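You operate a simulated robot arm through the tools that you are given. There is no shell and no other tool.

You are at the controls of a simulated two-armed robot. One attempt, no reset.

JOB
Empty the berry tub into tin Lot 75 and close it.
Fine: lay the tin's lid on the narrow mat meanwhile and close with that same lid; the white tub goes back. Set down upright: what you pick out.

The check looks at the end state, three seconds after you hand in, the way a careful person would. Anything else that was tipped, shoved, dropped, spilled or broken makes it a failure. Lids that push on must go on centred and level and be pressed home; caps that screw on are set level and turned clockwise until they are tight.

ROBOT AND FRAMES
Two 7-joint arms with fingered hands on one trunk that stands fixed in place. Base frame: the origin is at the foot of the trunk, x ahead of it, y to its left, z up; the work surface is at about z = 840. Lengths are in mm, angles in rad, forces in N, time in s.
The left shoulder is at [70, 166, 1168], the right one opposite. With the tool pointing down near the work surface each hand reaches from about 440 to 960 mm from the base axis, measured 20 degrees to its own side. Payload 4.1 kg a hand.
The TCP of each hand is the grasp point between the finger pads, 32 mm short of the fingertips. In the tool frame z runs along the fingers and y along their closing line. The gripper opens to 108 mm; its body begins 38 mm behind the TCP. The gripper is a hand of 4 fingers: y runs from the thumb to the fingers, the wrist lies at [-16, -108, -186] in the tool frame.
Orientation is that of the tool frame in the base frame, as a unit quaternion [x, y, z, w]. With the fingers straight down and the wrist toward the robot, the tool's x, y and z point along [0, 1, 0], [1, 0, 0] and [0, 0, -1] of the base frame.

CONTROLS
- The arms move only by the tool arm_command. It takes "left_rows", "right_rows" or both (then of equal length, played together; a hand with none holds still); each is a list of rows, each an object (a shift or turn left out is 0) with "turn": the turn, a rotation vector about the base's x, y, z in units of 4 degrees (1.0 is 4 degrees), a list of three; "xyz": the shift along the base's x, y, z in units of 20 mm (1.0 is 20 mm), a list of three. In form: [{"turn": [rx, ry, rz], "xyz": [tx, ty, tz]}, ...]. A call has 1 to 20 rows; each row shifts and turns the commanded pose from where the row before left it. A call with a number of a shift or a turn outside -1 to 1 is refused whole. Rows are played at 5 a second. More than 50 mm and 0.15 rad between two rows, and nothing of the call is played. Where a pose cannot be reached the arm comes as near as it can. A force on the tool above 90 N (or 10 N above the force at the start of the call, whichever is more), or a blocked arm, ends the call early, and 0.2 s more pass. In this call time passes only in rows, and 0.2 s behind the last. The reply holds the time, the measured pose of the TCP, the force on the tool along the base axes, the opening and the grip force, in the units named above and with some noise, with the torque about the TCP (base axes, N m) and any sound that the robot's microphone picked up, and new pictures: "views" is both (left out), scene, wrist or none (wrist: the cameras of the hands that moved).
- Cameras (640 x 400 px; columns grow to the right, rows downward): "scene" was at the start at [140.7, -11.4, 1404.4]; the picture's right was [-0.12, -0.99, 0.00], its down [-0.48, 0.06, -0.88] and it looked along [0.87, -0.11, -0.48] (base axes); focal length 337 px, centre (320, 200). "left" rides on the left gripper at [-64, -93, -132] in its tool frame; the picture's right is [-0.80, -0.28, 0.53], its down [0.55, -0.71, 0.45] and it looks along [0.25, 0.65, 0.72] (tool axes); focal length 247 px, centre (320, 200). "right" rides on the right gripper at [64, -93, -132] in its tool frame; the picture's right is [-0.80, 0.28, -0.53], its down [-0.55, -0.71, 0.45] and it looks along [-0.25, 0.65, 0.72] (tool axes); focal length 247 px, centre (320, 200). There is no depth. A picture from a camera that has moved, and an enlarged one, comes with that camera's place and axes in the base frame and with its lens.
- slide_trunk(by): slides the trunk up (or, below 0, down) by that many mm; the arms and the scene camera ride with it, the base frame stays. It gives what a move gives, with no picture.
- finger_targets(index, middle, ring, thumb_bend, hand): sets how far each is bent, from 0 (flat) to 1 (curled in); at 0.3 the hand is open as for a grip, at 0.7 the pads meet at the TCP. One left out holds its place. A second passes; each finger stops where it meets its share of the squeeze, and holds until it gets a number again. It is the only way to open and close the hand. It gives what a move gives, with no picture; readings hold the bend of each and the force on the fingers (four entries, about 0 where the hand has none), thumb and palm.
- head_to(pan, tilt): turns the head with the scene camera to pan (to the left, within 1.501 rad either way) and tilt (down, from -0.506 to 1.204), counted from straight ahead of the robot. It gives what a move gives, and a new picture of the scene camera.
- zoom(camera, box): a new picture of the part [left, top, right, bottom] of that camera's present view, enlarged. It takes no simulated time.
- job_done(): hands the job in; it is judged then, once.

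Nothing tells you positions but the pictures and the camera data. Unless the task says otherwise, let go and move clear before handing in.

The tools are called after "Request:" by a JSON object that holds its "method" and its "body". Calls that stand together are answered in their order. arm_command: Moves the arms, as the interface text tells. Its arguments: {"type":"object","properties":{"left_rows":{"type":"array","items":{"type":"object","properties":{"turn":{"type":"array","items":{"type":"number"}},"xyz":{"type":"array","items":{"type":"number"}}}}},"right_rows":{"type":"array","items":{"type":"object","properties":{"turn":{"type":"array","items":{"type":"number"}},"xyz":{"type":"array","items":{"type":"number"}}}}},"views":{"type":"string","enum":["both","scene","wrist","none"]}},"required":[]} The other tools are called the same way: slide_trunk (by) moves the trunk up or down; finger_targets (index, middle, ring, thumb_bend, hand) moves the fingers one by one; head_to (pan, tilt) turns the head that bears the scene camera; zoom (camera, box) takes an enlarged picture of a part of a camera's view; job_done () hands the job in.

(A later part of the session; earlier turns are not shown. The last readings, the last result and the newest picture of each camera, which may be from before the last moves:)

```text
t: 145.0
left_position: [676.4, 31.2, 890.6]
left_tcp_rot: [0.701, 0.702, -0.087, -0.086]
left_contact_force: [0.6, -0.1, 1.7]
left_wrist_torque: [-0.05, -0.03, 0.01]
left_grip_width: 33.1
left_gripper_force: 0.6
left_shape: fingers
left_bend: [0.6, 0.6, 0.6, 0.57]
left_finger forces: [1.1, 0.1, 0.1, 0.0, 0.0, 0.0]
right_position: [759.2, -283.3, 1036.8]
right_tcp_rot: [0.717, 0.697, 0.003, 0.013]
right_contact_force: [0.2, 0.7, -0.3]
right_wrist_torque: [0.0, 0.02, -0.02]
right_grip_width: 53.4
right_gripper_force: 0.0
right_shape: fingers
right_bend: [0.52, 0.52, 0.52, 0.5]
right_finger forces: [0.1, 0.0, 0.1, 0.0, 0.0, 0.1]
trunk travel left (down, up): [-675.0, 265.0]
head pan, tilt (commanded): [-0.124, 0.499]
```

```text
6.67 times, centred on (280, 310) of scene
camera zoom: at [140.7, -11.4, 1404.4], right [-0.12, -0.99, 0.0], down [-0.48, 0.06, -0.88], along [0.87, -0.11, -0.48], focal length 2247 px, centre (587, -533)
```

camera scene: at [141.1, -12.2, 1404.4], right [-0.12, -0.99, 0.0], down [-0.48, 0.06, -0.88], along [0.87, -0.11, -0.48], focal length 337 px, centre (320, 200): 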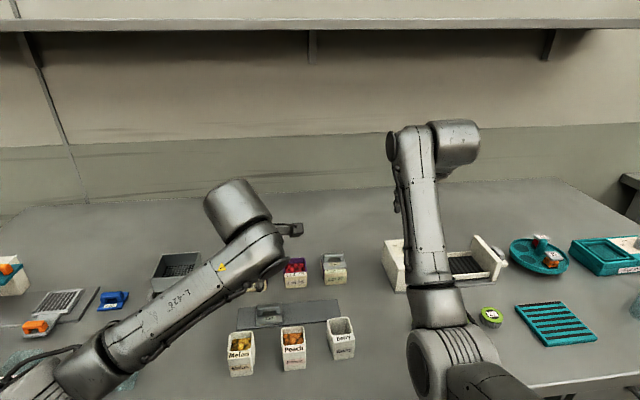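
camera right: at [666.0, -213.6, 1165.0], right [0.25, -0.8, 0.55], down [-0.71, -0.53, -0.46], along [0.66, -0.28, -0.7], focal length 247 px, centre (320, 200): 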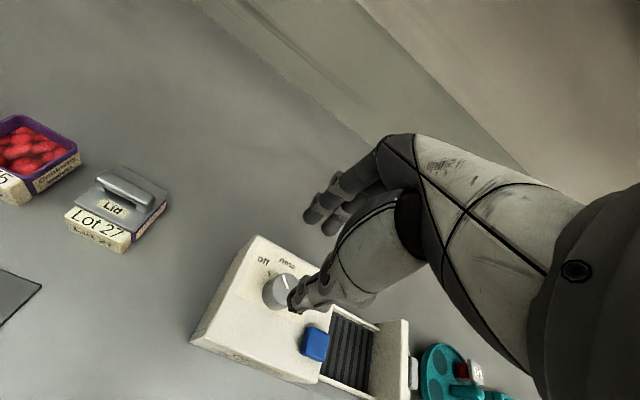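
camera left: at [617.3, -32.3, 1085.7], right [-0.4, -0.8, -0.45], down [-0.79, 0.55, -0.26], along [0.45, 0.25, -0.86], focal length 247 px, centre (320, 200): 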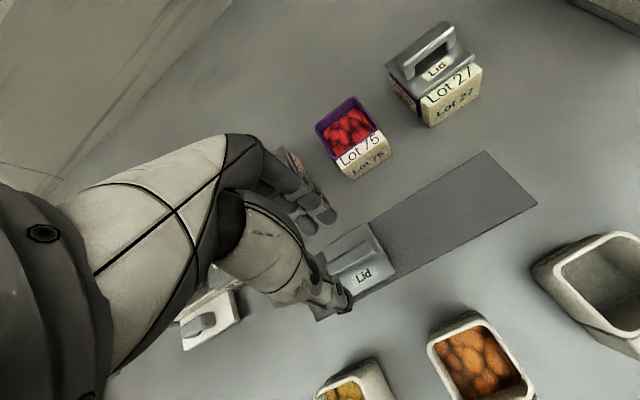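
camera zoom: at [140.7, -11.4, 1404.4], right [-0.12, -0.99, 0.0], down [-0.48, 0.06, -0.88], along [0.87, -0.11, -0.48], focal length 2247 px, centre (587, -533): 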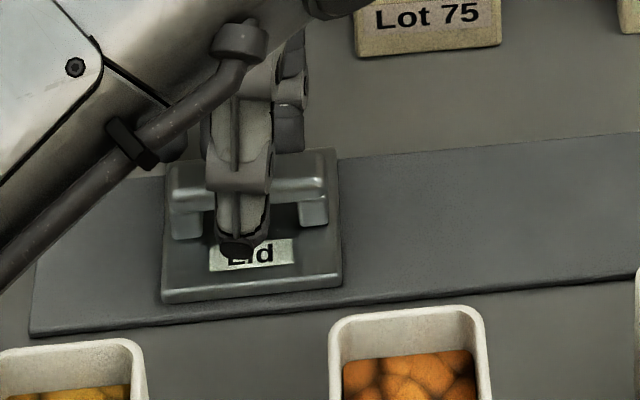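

The index finger is just touching the lid. Closing gently to grip now.

Request:
{"method": "finger_targets", "body": {"hand": "left", "index": 0.67, "middle": 0.67, "ring": 0.67, "thumb_bend": 0.67}}

Request:
{"method": "zoom", "body": {"camera": "left", "box": [250, 180, 420, 330]}}

Request:
{"method": "zoom", "body": {"camera": "scene", "box": [240, 280, 320, 340]}}

```text
t: 146.0
left_position: [676.3, 30.8, 889.9]
left_tcp_rot: [0.701, 0.702, -0.086, -0.086]
left_contact_force: [0.6, -0.2, 0.7]
left_wrist_torque: [0.05, -0.02, 0.0]
left_grip_width: 17.1
left_gripper_force: 2.9
left_shape: fingers
left_bend: [0.66, 0.66, 0.67, 0.64]
left_finger forces: [1.2, 1.1, 0.0, 0.0, 2.6, 0.0]
right_position: [759.2, -282.2, 1035.5]
right_tcp_rot: [0.718, 0.696, 0.004, 0.013]
right_contact_force: [-0.3, 0.1, -0.2]
right_wrist_torque: [-0.03, 0.01, 0.02]
right_grip_width: 53.6
right_gripper_force: 0.2
right_shape: fingers
right_bend: [0.52, 0.52, 0.52, 0.5]
right_finger forces: [0.0, 0.1, 0.0, 0.1, 0.1, 0.1]
trunk travel left (down, up): [-675.0, 265.0]
head pan, tilt (commanded): [-0.124, 0.499]
```

```text
2.67 times, centred on (335, 255) of left
camera zoom: at [616.9, -33.2, 1040.4], right [-0.4, -0.8, -0.45], down [-0.79, 0.55, -0.26], along [0.46, 0.25, -0.85], focal length 659 px, centre (280, 53)
```

zoom: 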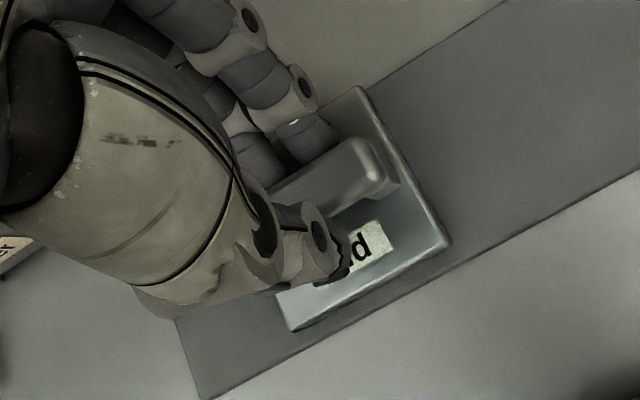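

```text
6.67 times, centred on (280, 310) of scene
camera zoom: at [140.7, -11.4, 1404.4], right [-0.12, -0.99, 0.0], down [-0.48, 0.06, -0.88], along [0.87, -0.11, -0.48], focal length 2247 px, centre (587, -533)
```

zoom: 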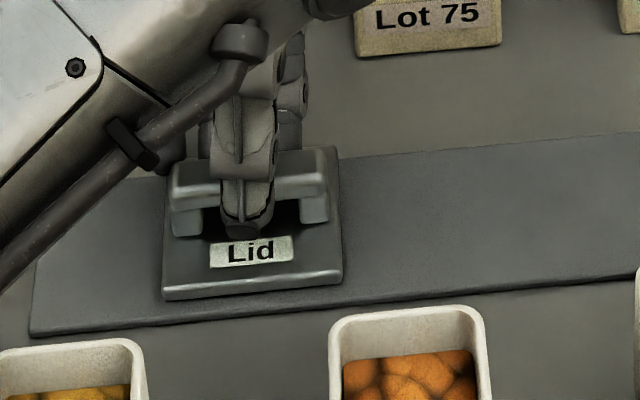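

Light contact with the lid still flat and undisturbed. Increasing the squeeze modestly.

Request:
{"method": "finger_targets", "body": {"hand": "left", "index": 0.7, "middle": 0.7, "ring": 0.7, "thumb_bend": 0.7}}

Request:
{"method": "zoom", "body": {"camera": "left", "box": [250, 180, 420, 330]}}

Request:
{"method": "zoom", "body": {"camera": "scene", "box": [240, 280, 320, 340]}}

```text
t: 147.0
left_position: [676.3, 32.0, 891.8]
left_tcp_rot: [0.701, 0.702, -0.086, -0.086]
left_contact_force: [-0.3, 0.2, 0.2]
left_wrist_torque: [-0.03, 0.01, -0.03]
left_grip_width: 15.8
left_gripper_force: 6.1
left_shape: fingers
left_bend: [0.67, 0.68, 0.69, 0.64]
left_finger forces: [2.5, 2.4, 0.8, 0.0, 5.8, 0.0]
right_position: [760.1, -282.5, 1036.6]
right_tcp_rot: [0.718, 0.696, 0.003, 0.013]
right_contact_force: [0.2, 0.3, -0.1]
right_wrist_torque: [0.0, -0.01, -0.01]
right_grip_width: 53.4
right_gripper_force: 0.0
right_shape: fingers
right_bend: [0.52, 0.52, 0.52, 0.5]
right_finger forces: [0.1, 0.0, 0.0, 0.0, 0.0, 0.1]
trunk travel left (down, up): [-675.0, 265.0]
head pan, tilt (commanded): [-0.124, 0.499]
```

```text
2.67 times, centred on (335, 255) of left
camera zoom: at [617.0, -33.2, 1040.4], right [-0.4, -0.8, -0.45], down [-0.79, 0.55, -0.26], along [0.46, 0.25, -0.85], focal length 659 px, centre (280, 53)
```

zoom: 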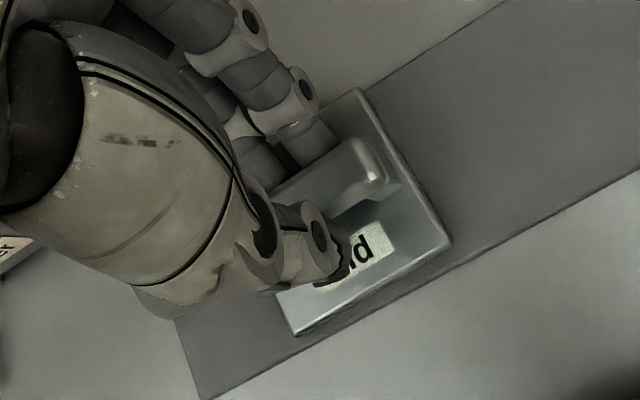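

```text
6.67 times, centred on (280, 310) of scene
camera zoom: at [140.8, -11.4, 1404.4], right [-0.12, -0.99, 0.0], down [-0.48, 0.06, -0.88], along [0.87, -0.11, -0.48], focal length 2247 px, centre (587, -533)
```

zoom: 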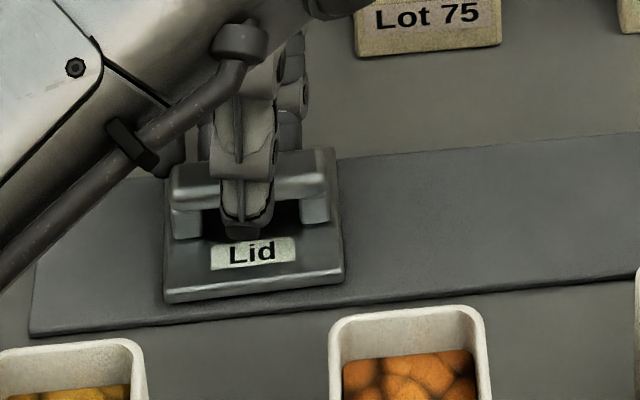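

The lid is held at 6 N and still flat. A touch more squeeze, then a slow small lift to check its attitude.

Request:
{"method": "finger_targets", "body": {"hand": "left", "index": 0.725, "middle": 0.725, "ring": 0.725, "thumb_bend": 0.725}}

Request:
{"method": "arm_command", "body": {"left_rows": [{"xyz": [0, 0, 0.2]}, {"xyz": [0, 0, 0.3]}, {"xyz": [0, 0, 0.5]}], "views": "both"}}

Request:
{"method": "zoom", "body": {"camera": "left", "box": [250, 180, 420, 330]}}

Request:
{"method": "zoom", "body": {"camera": "scene", "box": [240, 270, 320, 340]}}

```text
t: 148.0
left_position: [676.4, 31.4, 890.6]
left_tcp_rot: [0.702, 0.702, -0.086, -0.087]
left_contact_force: [-0.2, -0.6, -0.3]
left_wrist_torque: [-0.03, -0.01, 0.01]
left_grip_width: 15.5
left_gripper_force: 9.7
left_shape: fingers
left_bend: [0.71, 0.71, 0.71, 0.64]
left_finger forces: [4.4, 3.4, 1.9, 0.1, 9.6, 0.0]
right_position: [759.9, -282.5, 1037.2]
right_tcp_rot: [0.718, 0.696, 0.003, 0.014]
right_contact_force: [0.1, -0.5, 0.1]
right_wrist_torque: [0.02, -0.02, 0.01]
right_grip_width: 53.5
right_gripper_force: 0.0
right_shape: fingers
right_bend: [0.52, 0.52, 0.52, 0.5]
right_finger forces: [0.0, 0.1, 0.0, 0.0, 0.1, 0.0]
trunk travel left (down, up): [-675.0, 265.0]
head pan, tilt (commanded): [-0.124, 0.499]
```

```text
t: 148.8
left_position: [676.5, 30.6, 910.2]
left_tcp_rot: [0.702, 0.702, -0.086, -0.086]
left_contact_force: [-0.3, 0.1, -0.4]
left_wrist_torque: [0.01, 0.02, 0.01]
left_grip_width: 15.6
left_gripper_force: 10.0
left_shape: fingers
left_bend: [0.71, 0.71, 0.71, 0.63]
left_finger forces: [4.5, 3.5, 1.8, 0.0, 9.8, 0.1]
right_position: [758.6, -282.0, 1036.9]
right_tcp_rot: [0.718, 0.696, 0.003, 0.014]
right_contact_force: [0.8, 0.2, 0.5]
right_wrist_torque: [0.03, 0.04, -0.01]
right_grip_width: 53.3
right_gripper_force: 0.1
right_shape: fingers
right_bend: [0.52, 0.52, 0.52, 0.5]
right_finger forces: [0.0, 0.0, 0.1, 0.0, 0.0, 0.1]
trunk travel left (down, up): [-675.0, 265.0]
head pan, tilt (commanded): [-0.124, 0.499]
camera scene: at [140.7, -11.6, 1404.4], right [-0.12, -0.99, 0.0], down [-0.48, 0.06, -0.88], along [0.87, -0.11, -0.48], focal length 337 px, centre (320, 200)
camera left: at [617.3, -33.5, 1060.3], right [-0.4, -0.8, -0.45], down [-0.79, 0.55, -0.26], along [0.46, 0.25, -0.85], focal length 247 px, centre (320, 200)
```

scene: 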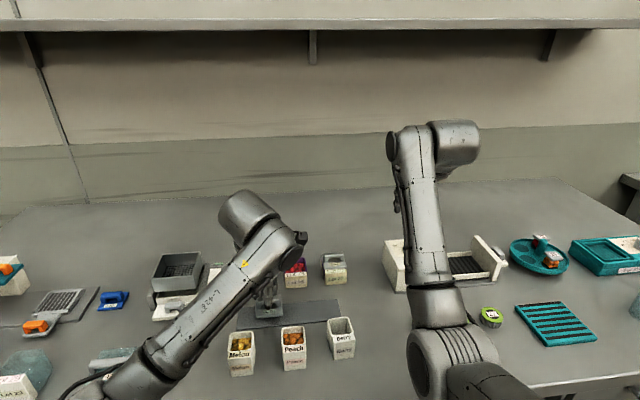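
left: 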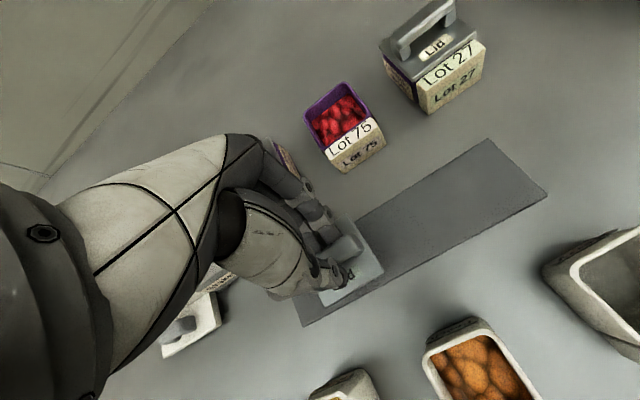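

```text
2.67 times, centred on (335, 255) of left
camera zoom: at [617.3, -33.5, 1060.3], right [-0.4, -0.8, -0.45], down [-0.79, 0.55, -0.26], along [0.46, 0.25, -0.85], focal length 659 px, centre (280, 53)
```

zoom: 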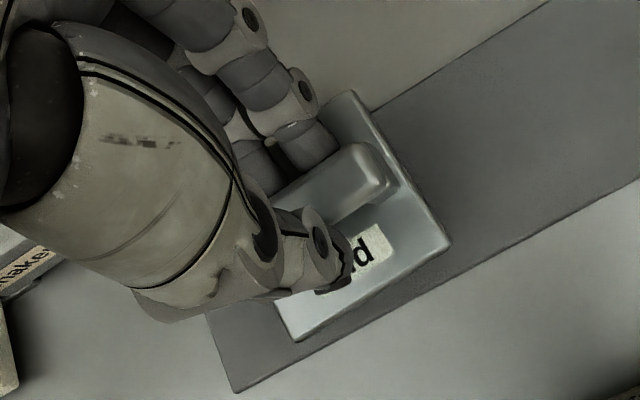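

```text
5.71 times, centred on (280, 305) of scene
camera zoom: at [140.7, -11.6, 1404.4], right [-0.12, -0.99, 0.0], down [-0.48, 0.06, -0.88], along [0.87, -0.11, -0.48], focal length 1926 px, centre (549, -400)
```

zoom: 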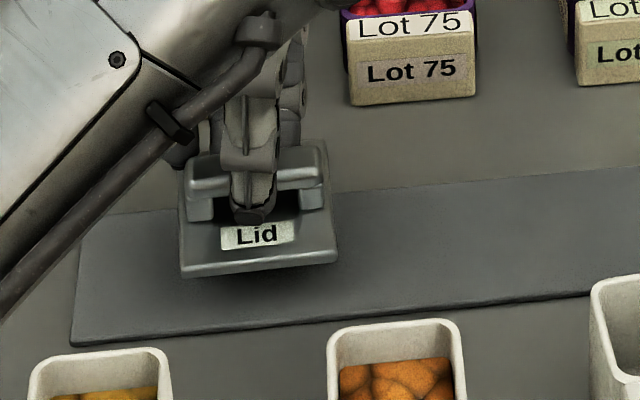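

The lid came up nearly level with only about 3° of yaw, so the tilt trick worked. I'll measure the tin from this same left camera so the lid and tin share one reference.

Request:
{"method": "zoom", "body": {"camera": "left", "box": [295, 70, 395, 180]}}

Request:
{"method": "zoom", "body": {"camera": "scene", "box": [270, 245, 334, 285]}}

```text
3.64 times, centred on (345, 125) of left
camera zoom: at [617.3, -33.5, 1060.3], right [-0.4, -0.8, -0.45], down [-0.79, 0.55, -0.26], along [0.46, 0.25, -0.85], focal length 898 px, centre (229, 473)
```

zoom: 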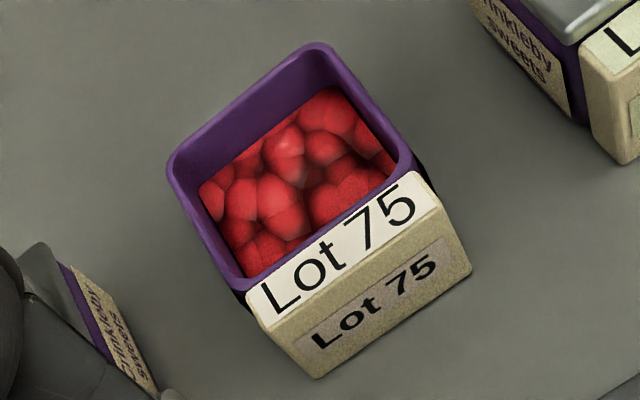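

```text
10.00 times, centred on (302, 265) of scene
camera zoom: at [140.7, -11.6, 1404.4], right [-0.12, -0.99, 0.0], down [-0.48, 0.06, -0.88], along [0.87, -0.11, -0.48], focal length 3371 px, centre (500, -450)
```

zoom: 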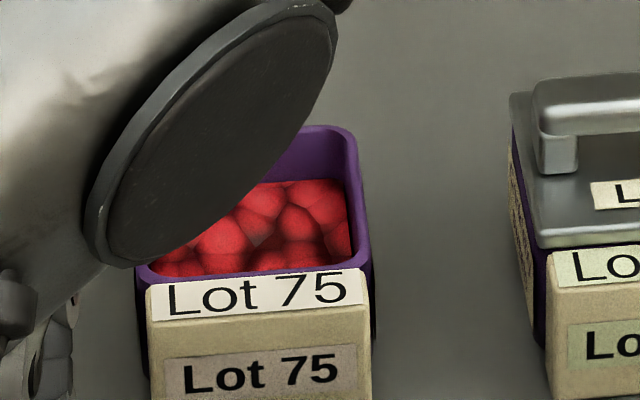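

The tin rim centre measures about (781.5, -30) in this frame. I'll raise the lid, fix its yaw, and carry it above the tin while moving the right hand further away.

Request:
{"method": "arm_command", "body": {"left_rows": [{"xyz": [0, 0, 0.8], "turn": [0, 0, -0.28]}, {"xyz": [0, 0, 0.9], "turn": [0, 0, -0.28]}, {"xyz": [0, 0, 0.9], "turn": [0, 0, -0.29]}, {"xyz": [0.5, -0.28, 0.1]}, {"xyz": [0.8, -0.45, 0]}, {"xyz": [0.8, -0.45, 0]}, {"xyz": [0.8, -0.45, 0]}, {"xyz": [0.8, -0.45, 0]}, {"xyz": [0.8, -0.45, 0]}, {"xyz": [0.8, -0.45, 0]}, {"xyz": [0.4, -0.2, 0]}], "right_rows": [{"xyz": [0, -0.4, 0]}, {"xyz": [0, -0.4, 0]}, {"xyz": [0, -0.4, 0]}, {"xyz": [0, -0.4, 0]}, {"xyz": [0, -0.4, 0]}, {"xyz": [0, -0.4, 0]}, {"xyz": [0, -0.4, 0]}, {"xyz": [0, -0.4, 0]}, {"xyz": [0, -0.4, 0]}, {"xyz": [0, -0.4, 0]}, {"xyz": [0, -0.4, 0]}], "views": "both"}}

Request:
{"method": "zoom", "body": {"camera": "left", "box": [240, 160, 440, 340]}}

Request:
{"method": "zoom", "body": {"camera": "scene", "box": [250, 210, 350, 300]}}

Request:
{"method": "zoom", "body": {"camera": "right", "box": [0, 50, 200, 250]}}

```text
t: 151.2
left_position: [790.5, -32.5, 962.9]
left_tcp_rot: [0.722, 0.681, -0.084, -0.089]
left_contact_force: [-0.1, 0.0, -0.8]
left_wrist_torque: [0.02, 0.03, -0.01]
left_grip_width: 15.4
left_gripper_force: 9.7
left_shape: fingers
left_bend: [0.71, 0.71, 0.72, 0.64]
left_finger forces: [4.4, 3.4, 1.9, 0.0, 9.6, 0.0]
right_position: [759.2, -370.3, 1035.3]
right_tcp_rot: [0.717, 0.697, 0.003, 0.013]
right_contact_force: [-0.5, 0.2, 0.6]
right_wrist_torque: [0.02, -0.03, 0.03]
right_grip_width: 53.5
right_gripper_force: 0.0
right_shape: fingers
right_bend: [0.52, 0.52, 0.52, 0.5]
right_finger forces: [0.1, 0.0, 0.0, 0.0, 0.0, 0.0]
trunk travel left (down, up): [-675.0, 265.0]
head pan, tilt (commanded): [-0.124, 0.499]
camera scene: at [140.8, -11.9, 1404.4], right [-0.12, -0.99, 0.0], down [-0.48, 0.06, -0.88], along [0.87, -0.11, -0.48], focal length 337 px, centre (320, 200)
camera right: at [666.1, -300.9, 1164.5], right [0.25, -0.8, 0.55], down [-0.71, -0.53, -0.46], along [0.66, -0.28, -0.7], focal length 247 px, centre (320, 200)
camera left: at [727.1, -92.6, 1114.3], right [-0.45, -0.77, -0.45], down [-0.76, 0.59, -0.26], along [0.47, 0.22, -0.85], focal length 247 px, centre (320, 200)
```

scene: 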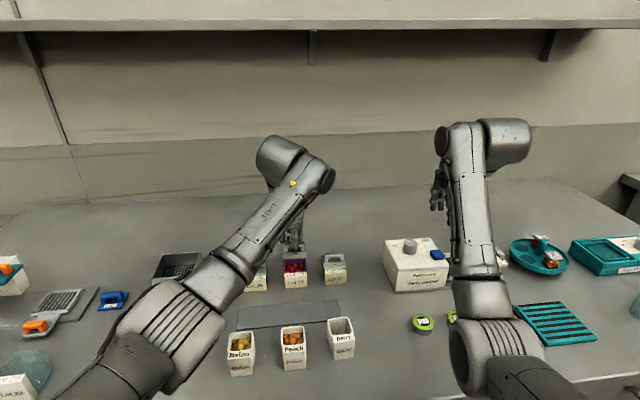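
right: 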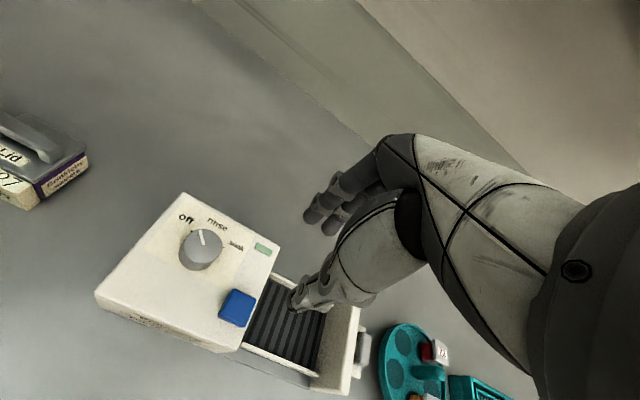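
left: 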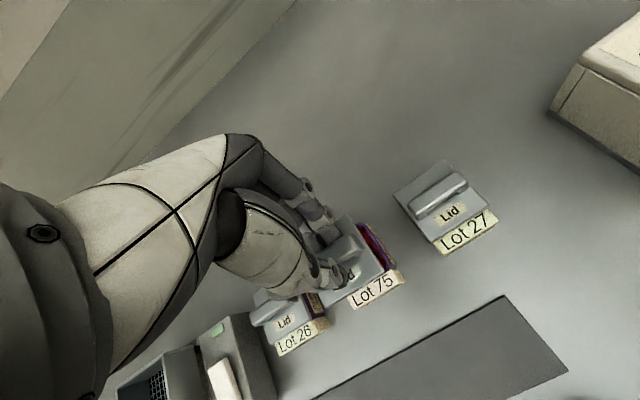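

```text
2.22 times, centred on (340, 250) of left
camera zoom: at [727.1, -92.6, 1114.3], right [-0.45, -0.77, -0.45], down [-0.76, 0.59, -0.26], along [0.47, 0.22, -0.85], focal length 549 px, centre (276, 89)
```

zoom: 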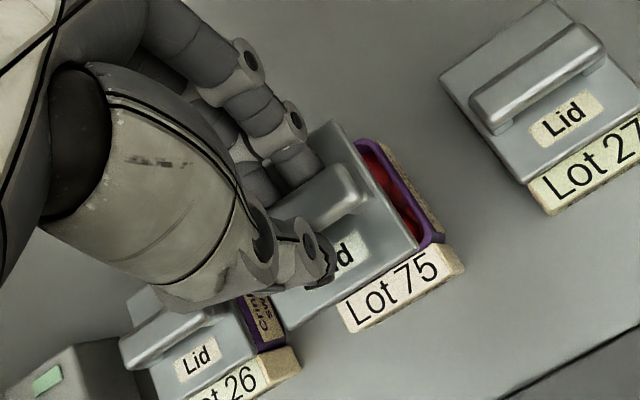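

```text
4.44 times, centred on (300, 255) of scene
camera zoom: at [140.8, -11.9, 1404.4], right [-0.12, -0.99, 0.0], down [-0.48, 0.06, -0.88], along [0.87, -0.11, -0.48], focal length 1498 px, centre (409, -44)
```

zoom: 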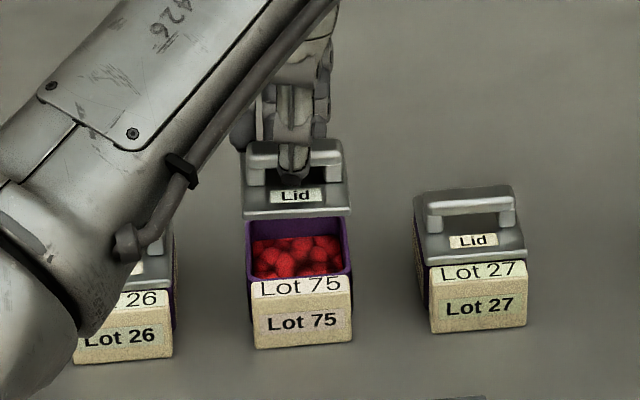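

```text
2.00 times, centred on (100, 150) of right
camera zoom: at [666.1, -300.9, 1164.5], right [0.25, -0.8, 0.55], down [-0.71, -0.53, -0.46], along [0.66, -0.28, -0.7], focal length 494 px, centre (760, 300)
```

zoom: 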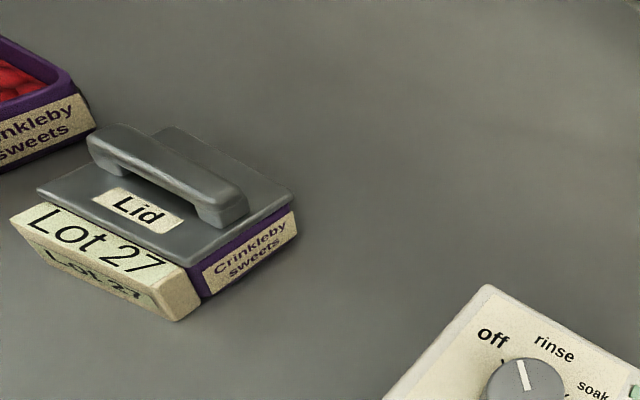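

The lid hangs squarely right above the tin. I'll zoom in to fine-check its yaw and level before lowering.

Request:
{"method": "zoom", "body": {"camera": "scene", "box": [270, 232, 334, 272]}}

Request:
{"method": "zoom", "body": {"camera": "left", "box": [300, 190, 420, 310]}}

Request:
{"method": "zoom", "body": {"camera": "scene", "box": [312, 245, 376, 285]}}

```text
10.00 times, centred on (302, 252) of scene
camera zoom: at [140.8, -11.9, 1404.4], right [-0.12, -0.99, 0.0], down [-0.48, 0.06, -0.88], along [0.87, -0.11, -0.48], focal length 3371 px, centre (500, -320)
```

zoom: 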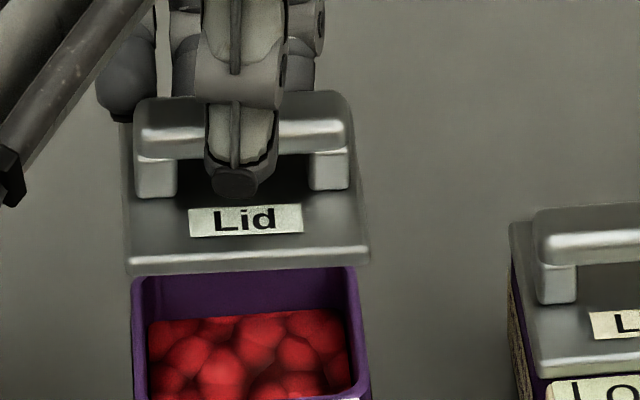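

```text
3.33 times, centred on (360, 250) of left
camera zoom: at [727.1, -92.6, 1114.3], right [-0.45, -0.77, -0.45], down [-0.76, 0.59, -0.26], along [0.47, 0.22, -0.85], focal length 823 px, centre (187, 33)
```

zoom: 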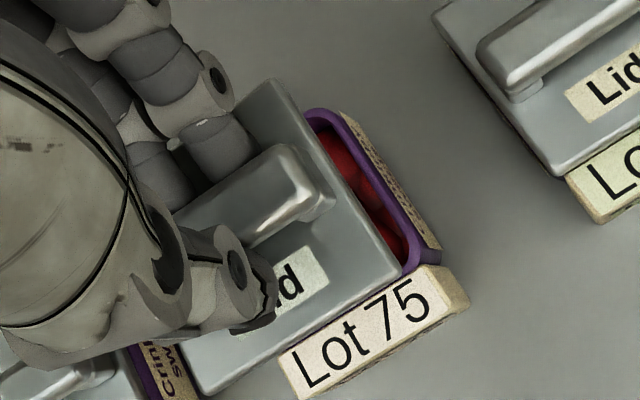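

```text
10.00 times, centred on (344, 265) of scene
camera zoom: at [140.8, -11.9, 1404.4], right [-0.12, -0.99, 0.0], down [-0.48, 0.06, -0.88], along [0.87, -0.11, -0.48], focal length 3371 px, centre (80, -450)
```

zoom: 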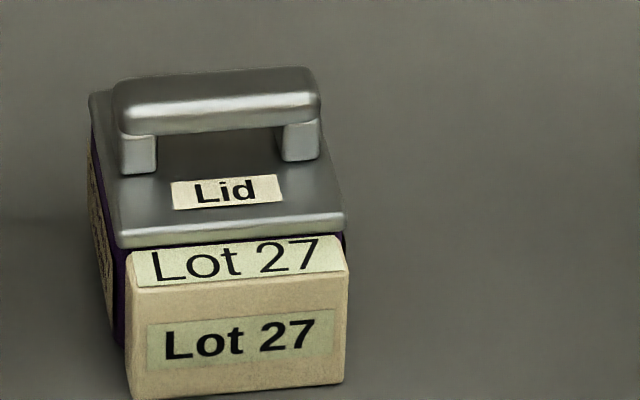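

By triangulating the two views, the lid is level and square, aligned in y, and needs about +3 mm in x. I'll shift and lower to just above the rim, then re-check.

Request:
{"method": "arm_command", "body": {"left_rows": [{"xyz": [0.08, 0, -0.5]}, {"xyz": [0.08, 0, -0.6]}, {"xyz": [0, 0, -0.5]}], "views": "none"}}

Request:
{"method": "zoom", "body": {"camera": "scene", "box": [270, 245, 334, 285]}}

Request:
{"method": "zoom", "body": {"camera": "left", "box": [300, 190, 420, 310]}}

```text
t: 152.0
left_position: [793.2, -31.7, 933.9]
left_tcp_rot: [0.723, 0.68, -0.084, -0.089]
left_contact_force: [0.1, -0.1, -0.3]
left_wrist_torque: [-0.02, 0.02, -0.01]
left_grip_width: 15.3
left_gripper_force: 9.9
left_shape: fingers
left_bend: [0.71, 0.71, 0.72, 0.64]
left_finger forces: [4.4, 3.3, 1.8, 0.0, 9.5, 0.0]
right_position: [760.6, -369.4, 1036.2]
right_tcp_rot: [0.718, 0.696, 0.004, 0.014]
right_contact_force: [-0.1, -1.1, -0.3]
right_wrist_torque: [0.0, 0.0, 0.03]
right_grip_width: 53.4
right_gripper_force: 0.0
right_shape: fingers
right_bend: [0.52, 0.52, 0.52, 0.5]
right_finger forces: [0.1, 0.0, 0.0, 0.1, 0.0, 0.0]
trunk travel left (down, up): [-675.0, 265.0]
head pan, tilt (commanded): [-0.124, 0.499]
```

```text
10.00 times, centred on (302, 265) of scene
camera zoom: at [141.0, -11.6, 1404.4], right [-0.12, -0.99, 0.0], down [-0.48, 0.06, -0.88], along [0.87, -0.11, -0.48], focal length 3371 px, centre (500, -450)
```

zoom: 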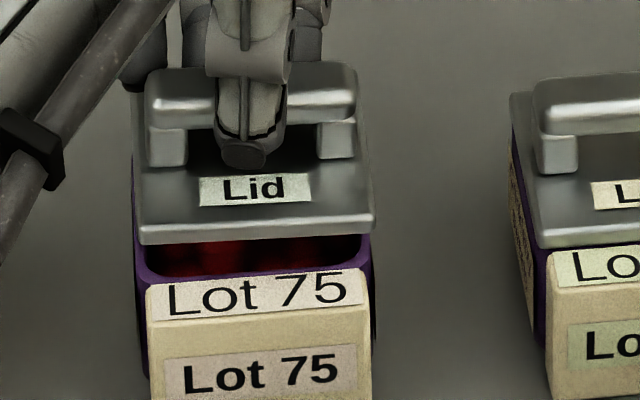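

```text
3.33 times, centred on (360, 250) of left
camera zoom: at [730.8, -93.5, 1082.3], right [-0.45, -0.77, -0.45], down [-0.76, 0.59, -0.26], along [0.47, 0.22, -0.85], focal length 823 px, centre (187, 33)
```

zoom: 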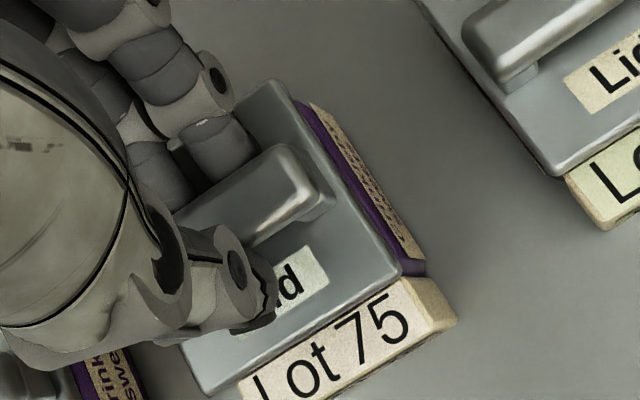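

Very close now: the lid is level, about 10 mm above its seated height, and needs only about +1 mm in x and +1.4 mm in y. I'll correct that and lower further.

Request:
{"method": "arm_command", "body": {"left_rows": [{"xyz": [0.06, 0.07, 0]}, {"xyz": [0, 0, -0.2]}], "views": "none"}}

Request:
{"method": "zoom", "body": {"camera": "scene", "box": [270, 245, 334, 285]}}

Request:
{"method": "zoom", "body": {"camera": "left", "box": [300, 190, 420, 310]}}

```text
t: 152.6
left_position: [794.3, -31.1, 928.7]
left_tcp_rot: [0.722, 0.681, -0.084, -0.089]
left_contact_force: [0.2, -0.6, -0.5]
left_wrist_torque: [0.05, -0.01, 0.02]
left_grip_width: 15.5
left_gripper_force: 9.3
left_shape: fingers
left_bend: [0.71, 0.71, 0.72, 0.64]
left_finger forces: [4.5, 3.4, 1.8, 0.1, 9.7, 0.1]
right_position: [760.1, -370.5, 1035.8]
right_tcp_rot: [0.717, 0.696, 0.003, 0.013]
right_contact_force: [0.5, 0.3, 0.2]
right_wrist_torque: [0.01, 0.02, -0.01]
right_grip_width: 53.3
right_gripper_force: 0.0
right_shape: fingers
right_bend: [0.52, 0.52, 0.52, 0.5]
right_finger forces: [0.1, 0.0, 0.1, 0.1, 0.0, 0.0]
trunk travel left (down, up): [-675.0, 265.0]
head pan, tilt (commanded): [-0.124, 0.499]
```

```text
10.00 times, centred on (302, 265) of scene
camera zoom: at [141.0, -11.6, 1404.4], right [-0.12, -0.99, 0.0], down [-0.48, 0.06, -0.88], along [0.87, -0.11, -0.48], focal length 3371 px, centre (500, -450)
```

zoom: 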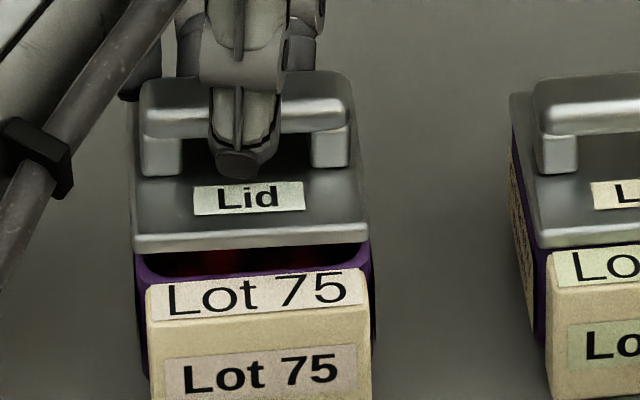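

```text
3.33 times, centred on (360, 250) of left
camera zoom: at [732.2, -92.1, 1078.6], right [-0.45, -0.77, -0.45], down [-0.76, 0.59, -0.26], along [0.47, 0.22, -0.85], focal length 823 px, centre (187, 33)
```

zoom: 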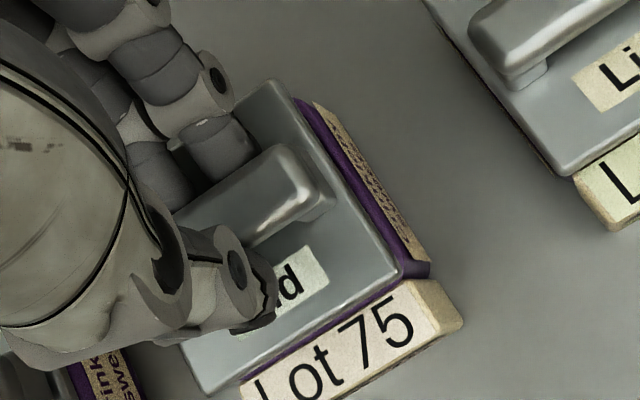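

The lid is now aligned in x and y to within about half a millimetre, roughly 6 mm above seated height. Lowering in small steps while watching the force.

Request:
{"method": "arm_command", "body": {"left_rows": [{"xyz": [0, 0, -0.12]}], "views": "none"}}

Request:
{"method": "arm_command", "body": {"left_rows": [{"xyz": [0, 0, -0.1]}], "views": "none"}}

Request:
{"method": "zoom", "body": {"camera": "scene", "box": [270, 245, 334, 285]}}

```text
t: 153.0
left_position: [796.5, -31.7, 925.8]
left_tcp_rot: [0.722, 0.681, -0.084, -0.089]
left_contact_force: [0.4, 0.2, 0.0]
left_wrist_torque: [0.01, 0.0, 0.02]
left_grip_width: 15.5
left_gripper_force: 9.6
left_shape: fingers
left_bend: [0.71, 0.71, 0.72, 0.64]
left_finger forces: [4.3, 3.5, 1.8, 0.0, 9.6, 0.0]
right_position: [760.2, -370.0, 1036.0]
right_tcp_rot: [0.717, 0.697, 0.002, 0.012]
right_contact_force: [1.5, 0.2, 0.1]
right_wrist_torque: [0.03, 0.03, 0.01]
right_grip_width: 53.5
right_gripper_force: 0.1
right_shape: fingers
right_bend: [0.52, 0.52, 0.52, 0.5]
right_finger forces: [0.1, 0.1, 0.0, 0.0, 0.0, 0.0]
trunk travel left (down, up): [-675.0, 265.0]
head pan, tilt (commanded): [-0.124, 0.499]
```

```text
t: 153.4
left_position: [794.4, -32.0, 923.8]
left_tcp_rot: [0.722, 0.681, -0.084, -0.089]
left_contact_force: [-0.3, -0.1, 0.2]
left_wrist_torque: [-0.03, 0.03, 0.01]
left_grip_width: 15.4
left_gripper_force: 9.9
left_shape: fingers
left_bend: [0.71, 0.71, 0.72, 0.64]
left_finger forces: [4.5, 3.5, 1.8, 0.0, 9.6, 0.1]
right_position: [760.3, -370.9, 1035.2]
right_tcp_rot: [0.718, 0.696, 0.003, 0.013]
right_contact_force: [0.2, -0.3, -0.1]
right_wrist_torque: [0.03, 0.01, -0.03]
right_grip_width: 53.6
right_gripper_force: 0.1
right_shape: fingers
right_bend: [0.52, 0.52, 0.52, 0.5]
right_finger forces: [0.0, 0.0, 0.1, 0.0, 0.1, 0.1]
trunk travel left (down, up): [-675.0, 265.0]
head pan, tilt (commanded): [-0.124, 0.499]
```

```text
10.00 times, centred on (302, 265) of scene
camera zoom: at [140.9, -11.6, 1404.4], right [-0.12, -0.99, 0.0], down [-0.48, 0.06, -0.88], along [0.87, -0.11, -0.48], focal length 3371 px, centre (500, -450)
```

zoom: 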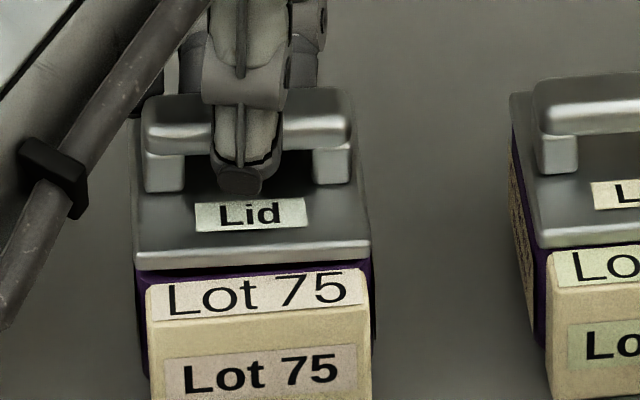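

No contact yet and it's only about 2 mm above the seated appearance. Continuing down in 1–2 mm steps.

Request:
{"method": "arm_command", "body": {"left_rows": [{"xyz": [0, -0.02, -0.08]}], "views": "none"}}

Request:
{"method": "arm_command", "body": {"left_rows": [{"xyz": [0, 0, -0.06]}], "views": "none"}}

Request:
{"method": "zoom", "body": {"camera": "scene", "box": [270, 245, 334, 285]}}

```text
t: 153.8
left_position: [795.3, -31.5, 922.2]
left_tcp_rot: [0.722, 0.681, -0.083, -0.089]
left_contact_force: [0.8, 0.1, -0.2]
left_wrist_torque: [0.03, 0.04, -0.01]
left_grip_width: 15.4
left_gripper_force: 9.6
left_shape: fingers
left_bend: [0.71, 0.71, 0.72, 0.64]
left_finger forces: [4.4, 3.4, 1.8, 0.0, 9.6, 0.0]
right_position: [760.3, -370.1, 1036.3]
right_tcp_rot: [0.718, 0.696, 0.003, 0.013]
right_contact_force: [0.8, 0.2, -1.3]
right_wrist_torque: [0.02, 0.0, 0.0]
right_grip_width: 53.5
right_gripper_force: 0.0
right_shape: fingers
right_bend: [0.52, 0.52, 0.52, 0.5]
right_finger forces: [0.0, 0.0, 0.0, 0.0, 0.0, 0.0]
trunk travel left (down, up): [-675.0, 265.0]
head pan, tilt (commanded): [-0.124, 0.499]
```

```text
t: 154.2
left_position: [795.2, -31.6, 921.5]
left_tcp_rot: [0.722, 0.681, -0.083, -0.089]
left_contact_force: [0.3, 0.4, 0.6]
left_wrist_torque: [-0.04, 0.0, -0.01]
left_grip_width: 15.2
left_gripper_force: 9.7
left_shape: fingers
left_bend: [0.71, 0.71, 0.72, 0.64]
left_finger forces: [4.6, 3.3, 1.9, 0.1, 9.4, 0.1]
right_position: [758.6, -370.2, 1036.7]
right_tcp_rot: [0.717, 0.697, 0.003, 0.013]
right_contact_force: [0.4, -0.5, 0.1]
right_wrist_torque: [0.01, -0.02, -0.02]
right_grip_width: 53.2
right_gripper_force: 0.1
right_shape: fingers
right_bend: [0.52, 0.52, 0.52, 0.5]
right_finger forces: [0.0, 0.1, 0.0, 0.1, 0.0, 0.1]
trunk travel left (down, up): [-675.0, 265.0]
head pan, tilt (commanded): [-0.124, 0.499]
```

```text
10.00 times, centred on (302, 265) of scene
camera zoom: at [140.8, -11.5, 1404.4], right [-0.12, -0.99, 0.0], down [-0.48, 0.06, -0.88], along [0.87, -0.11, -0.48], focal length 3371 px, centre (500, -450)
```

zoom: 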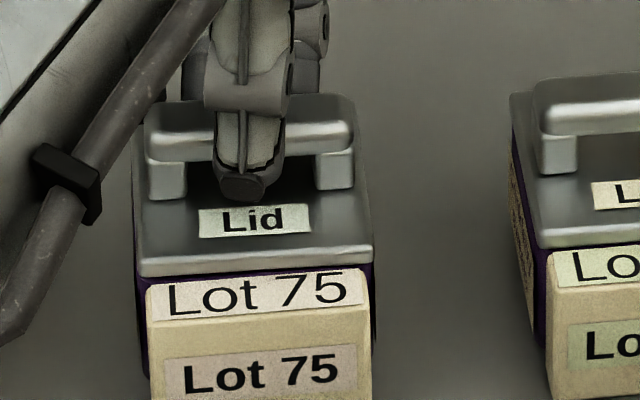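

Visually it's nearly identical to the original closed position. A bit further to feel the rim.

Request:
{"method": "arm_command", "body": {"left_rows": [{"xyz": [0, 0.02, -0.06]}], "views": "none"}}

Request:
{"method": "arm_command", "body": {"left_rows": [{"xyz": [0, 0, -0.06]}], "views": "none"}}

Request:
{"method": "zoom", "body": {"camera": "scene", "box": [270, 245, 334, 285]}}

Request:
{"method": "zoom", "body": {"camera": "left", "box": [300, 190, 420, 310]}}

```text
t: 154.6
left_position: [793.7, -30.4, 920.8]
left_tcp_rot: [0.722, 0.681, -0.083, -0.088]
left_contact_force: [0.1, -0.5, 0.2]
left_wrist_torque: [-0.04, 0.03, 0.0]
left_grip_width: 15.1
left_gripper_force: 9.5
left_shape: fingers
left_bend: [0.71, 0.71, 0.72, 0.64]
left_finger forces: [5.0, 3.1, 1.6, 0.0, 9.5, 0.0]
right_position: [760.2, -369.7, 1035.4]
right_tcp_rot: [0.718, 0.696, 0.003, 0.014]
right_contact_force: [0.0, 0.1, 0.2]
right_wrist_torque: [-0.02, 0.01, 0.0]
right_grip_width: 53.3
right_gripper_force: 0.1
right_shape: fingers
right_bend: [0.52, 0.52, 0.52, 0.5]
right_finger forces: [0.1, 0.0, 0.0, 0.0, 0.1, 0.0]
trunk travel left (down, up): [-675.0, 265.0]
head pan, tilt (commanded): [-0.124, 0.499]
```

```text
t: 155.0
left_position: [795.1, -30.7, 920.1]
left_tcp_rot: [0.723, 0.681, -0.083, -0.088]
left_contact_force: [0.4, 0.3, 3.0]
left_wrist_torque: [-0.01, 0.01, 0.0]
left_grip_width: 15.0
left_gripper_force: 10.1
left_shape: fingers
left_bend: [0.71, 0.71, 0.71, 0.64]
left_finger forces: [5.3, 3.3, 1.8, 0.0, 9.4, 0.1]
right_position: [759.3, -370.3, 1036.6]
right_tcp_rot: [0.718, 0.696, 0.003, 0.014]
right_contact_force: [1.1, -0.5, -0.4]
right_wrist_torque: [0.01, -0.01, 0.01]
right_grip_width: 53.3
right_gripper_force: 0.1
right_shape: fingers
right_bend: [0.52, 0.52, 0.52, 0.5]
right_finger forces: [0.0, 0.1, 0.0, 0.0, 0.0, 0.0]
trunk travel left (down, up): [-675.0, 265.0]
head pan, tilt (commanded): [-0.124, 0.499]
```

```text
10.00 times, centred on (302, 265) of scene
camera zoom: at [140.4, -11.4, 1404.5], right [-0.12, -0.99, 0.0], down [-0.48, 0.06, -0.88], along [0.87, -0.11, -0.48], focal length 3371 px, centre (500, -450)
```

zoom: 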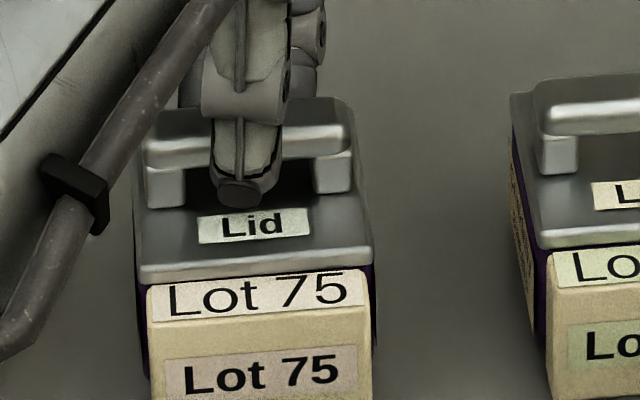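

```text
3.33 times, centred on (360, 250) of left
camera zoom: at [732.0, -92.0, 1069.6], right [-0.45, -0.77, -0.45], down [-0.76, 0.59, -0.26], along [0.47, 0.22, -0.85], focal length 823 px, centre (187, 33)
```

zoom: 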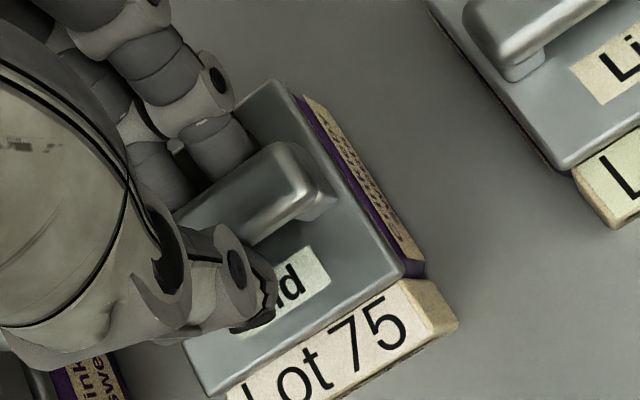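

Contact is made at 3 N with the lid at its original height and position. I'll press a little with the lid still gripped and listen for it seating.

Request:
{"method": "arm_command", "body": {"left_rows": [{"xyz": [0.03, 0, -0.1]}], "views": "none"}}

Request:
{"method": "arm_command", "body": {"left_rows": [{"xyz": [0, 0, -0.1]}], "views": "none"}}

Request:
{"method": "zoom", "body": {"camera": "scene", "box": [270, 245, 334, 285]}}

```text
t: 155.4
left_position: [795.2, -32.3, 917.5]
left_tcp_rot: [0.722, 0.681, -0.083, -0.088]
left_contact_force: [1.3, 0.3, 8.2]
left_wrist_torque: [-0.01, 0.04, 0.02]
left_grip_width: 14.9
left_gripper_force: 10.0
left_shape: fingers
left_bend: [0.71, 0.71, 0.72, 0.64]
left_finger forces: [5.8, 3.2, 1.9, 0.0, 10.0, 0.1]
right_position: [758.8, -371.0, 1037.0]
right_tcp_rot: [0.717, 0.696, 0.003, 0.014]
right_contact_force: [-0.1, -0.2, 0.9]
right_wrist_torque: [-0.01, 0.01, -0.01]
right_grip_width: 53.1
right_gripper_force: 0.1
right_shape: fingers
right_bend: [0.52, 0.52, 0.52, 0.5]
right_finger forces: [0.0, 0.1, 0.1, 0.0, 0.1, 0.0]
trunk travel left (down, up): [-675.0, 265.0]
head pan, tilt (commanded): [-0.124, 0.499]
```

```text
t: 155.8
left_position: [794.3, -31.9, 916.0]
left_tcp_rot: [0.723, 0.681, -0.082, -0.088]
left_contact_force: [5.6, -0.2, 15.2]
left_wrist_torque: [0.01, -0.05, -0.01]
left_grip_width: 14.6
left_gripper_force: 12.7
left_shape: fingers
left_bend: [0.72, 0.72, 0.72, 0.64]
left_finger forces: [7.9, 4.8, 2.9, 0.0, 10.1, 0.1]
right_position: [758.1, -370.3, 1037.3]
right_tcp_rot: [0.717, 0.697, 0.004, 0.013]
right_contact_force: [0.4, 0.0, -0.2]
right_wrist_torque: [0.0, 0.05, -0.03]
right_grip_width: 53.3
right_gripper_force: 0.0
right_shape: fingers
right_bend: [0.52, 0.52, 0.52, 0.5]
right_finger forces: [0.1, 0.1, 0.0, 0.1, 0.0, 0.1]
trunk travel left (down, up): [-675.0, 265.0]
head pan, tilt (commanded): [-0.124, 0.499]
```

```text
10.00 times, centred on (302, 265) of scene
camera zoom: at [139.1, -11.4, 1404.8], right [-0.12, -0.99, 0.0], down [-0.47, 0.06, -0.88], along [0.87, -0.11, -0.48], focal length 3371 px, centre (500, -450)
```

zoom: 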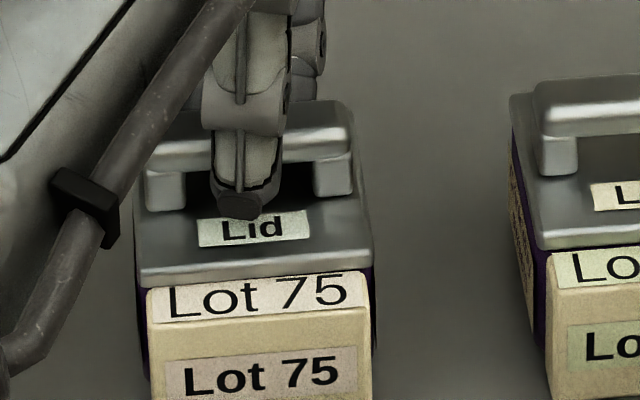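

The lid is carrying 15 N. I'll look closely from the left camera at how the lid's edge meets the tin body, comparing with Lot 27's properly closed lid.

Request:
{"method": "zoom", "body": {"camera": "left", "box": [330, 200, 400, 280]}}

Request:
{"method": "zoom", "body": {"camera": "right", "box": [0, 60, 110, 180]}}

Request:
{"method": "zoom", "body": {"camera": "scene", "box": [280, 250, 320, 280]}}

```text
5.00 times, centred on (365, 240) of left
camera zoom: at [731.3, -91.9, 1066.8], right [-0.45, -0.77, -0.45], down [-0.76, 0.59, -0.27], along [0.47, 0.22, -0.85], focal length 1235 px, centre (95, 0)
```

zoom: 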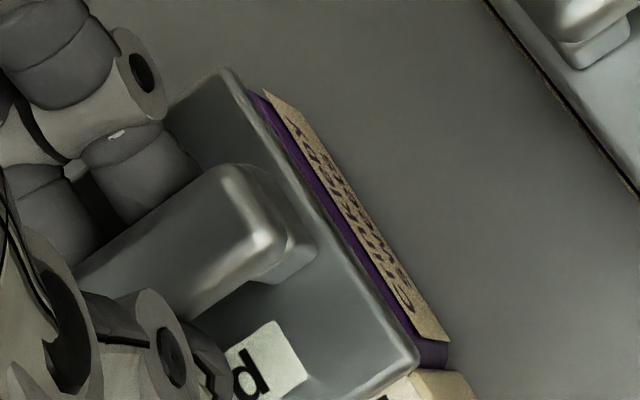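

```text
3.33 times, centred on (55, 120) of right
camera zoom: at [664.6, -300.5, 1165.8], right [0.25, -0.8, 0.55], down [-0.71, -0.53, -0.46], along [0.66, -0.28, -0.7], focal length 823 px, centre (1203, 467)
```

zoom: 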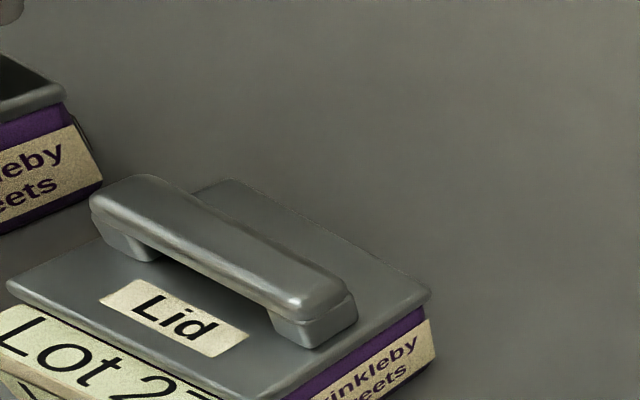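

```text
13.33 times, centred on (300, 265) of scene
camera zoom: at [139.1, -11.4, 1404.8], right [-0.12, -0.99, 0.0], down [-0.47, 0.06, -0.88], along [0.87, -0.11, -0.48], focal length 4494 px, centre (587, -667)
```

zoom: 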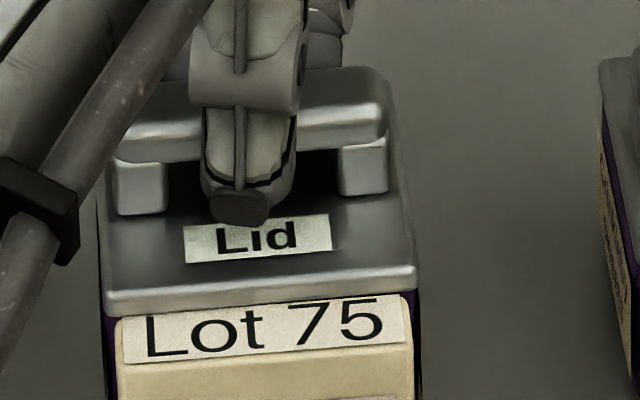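

I'll compare the visible purple band under the lids more carefully, Lot 75 against the fully closed Lot 27, from the right camera.

Request:
{"method": "zoom", "body": {"camera": "right", "box": [0, 70, 50, 120]}}

Request:
{"method": "zoom", "body": {"camera": "right", "box": [20, 120, 100, 210]}}

```text
8.00 times, centred on (25, 95) of right
camera zoom: at [664.6, -300.5, 1165.8], right [0.25, -0.8, 0.55], down [-0.71, -0.53, -0.46], along [0.66, -0.28, -0.7], focal length 1976 px, centre (2680, 1040)
```

zoom: 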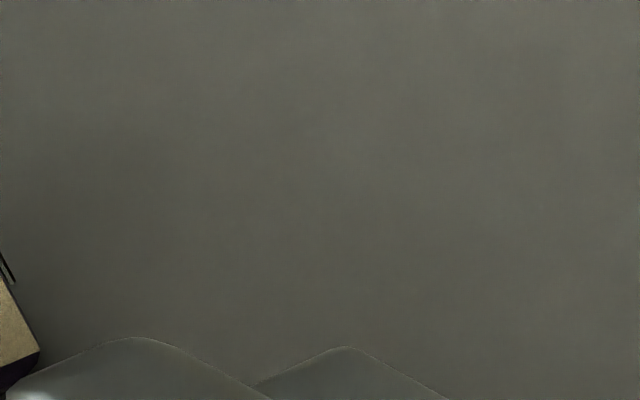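

```text
4.44 times, centred on (60, 165) of right
camera zoom: at [664.6, -300.5, 1165.8], right [0.25, -0.8, 0.55], down [-0.71, -0.53, -0.46], along [0.66, -0.28, -0.7], focal length 1098 px, centre (1476, 356)
```

zoom: 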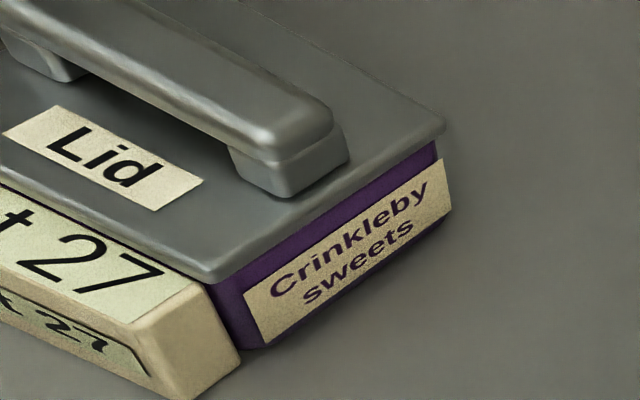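

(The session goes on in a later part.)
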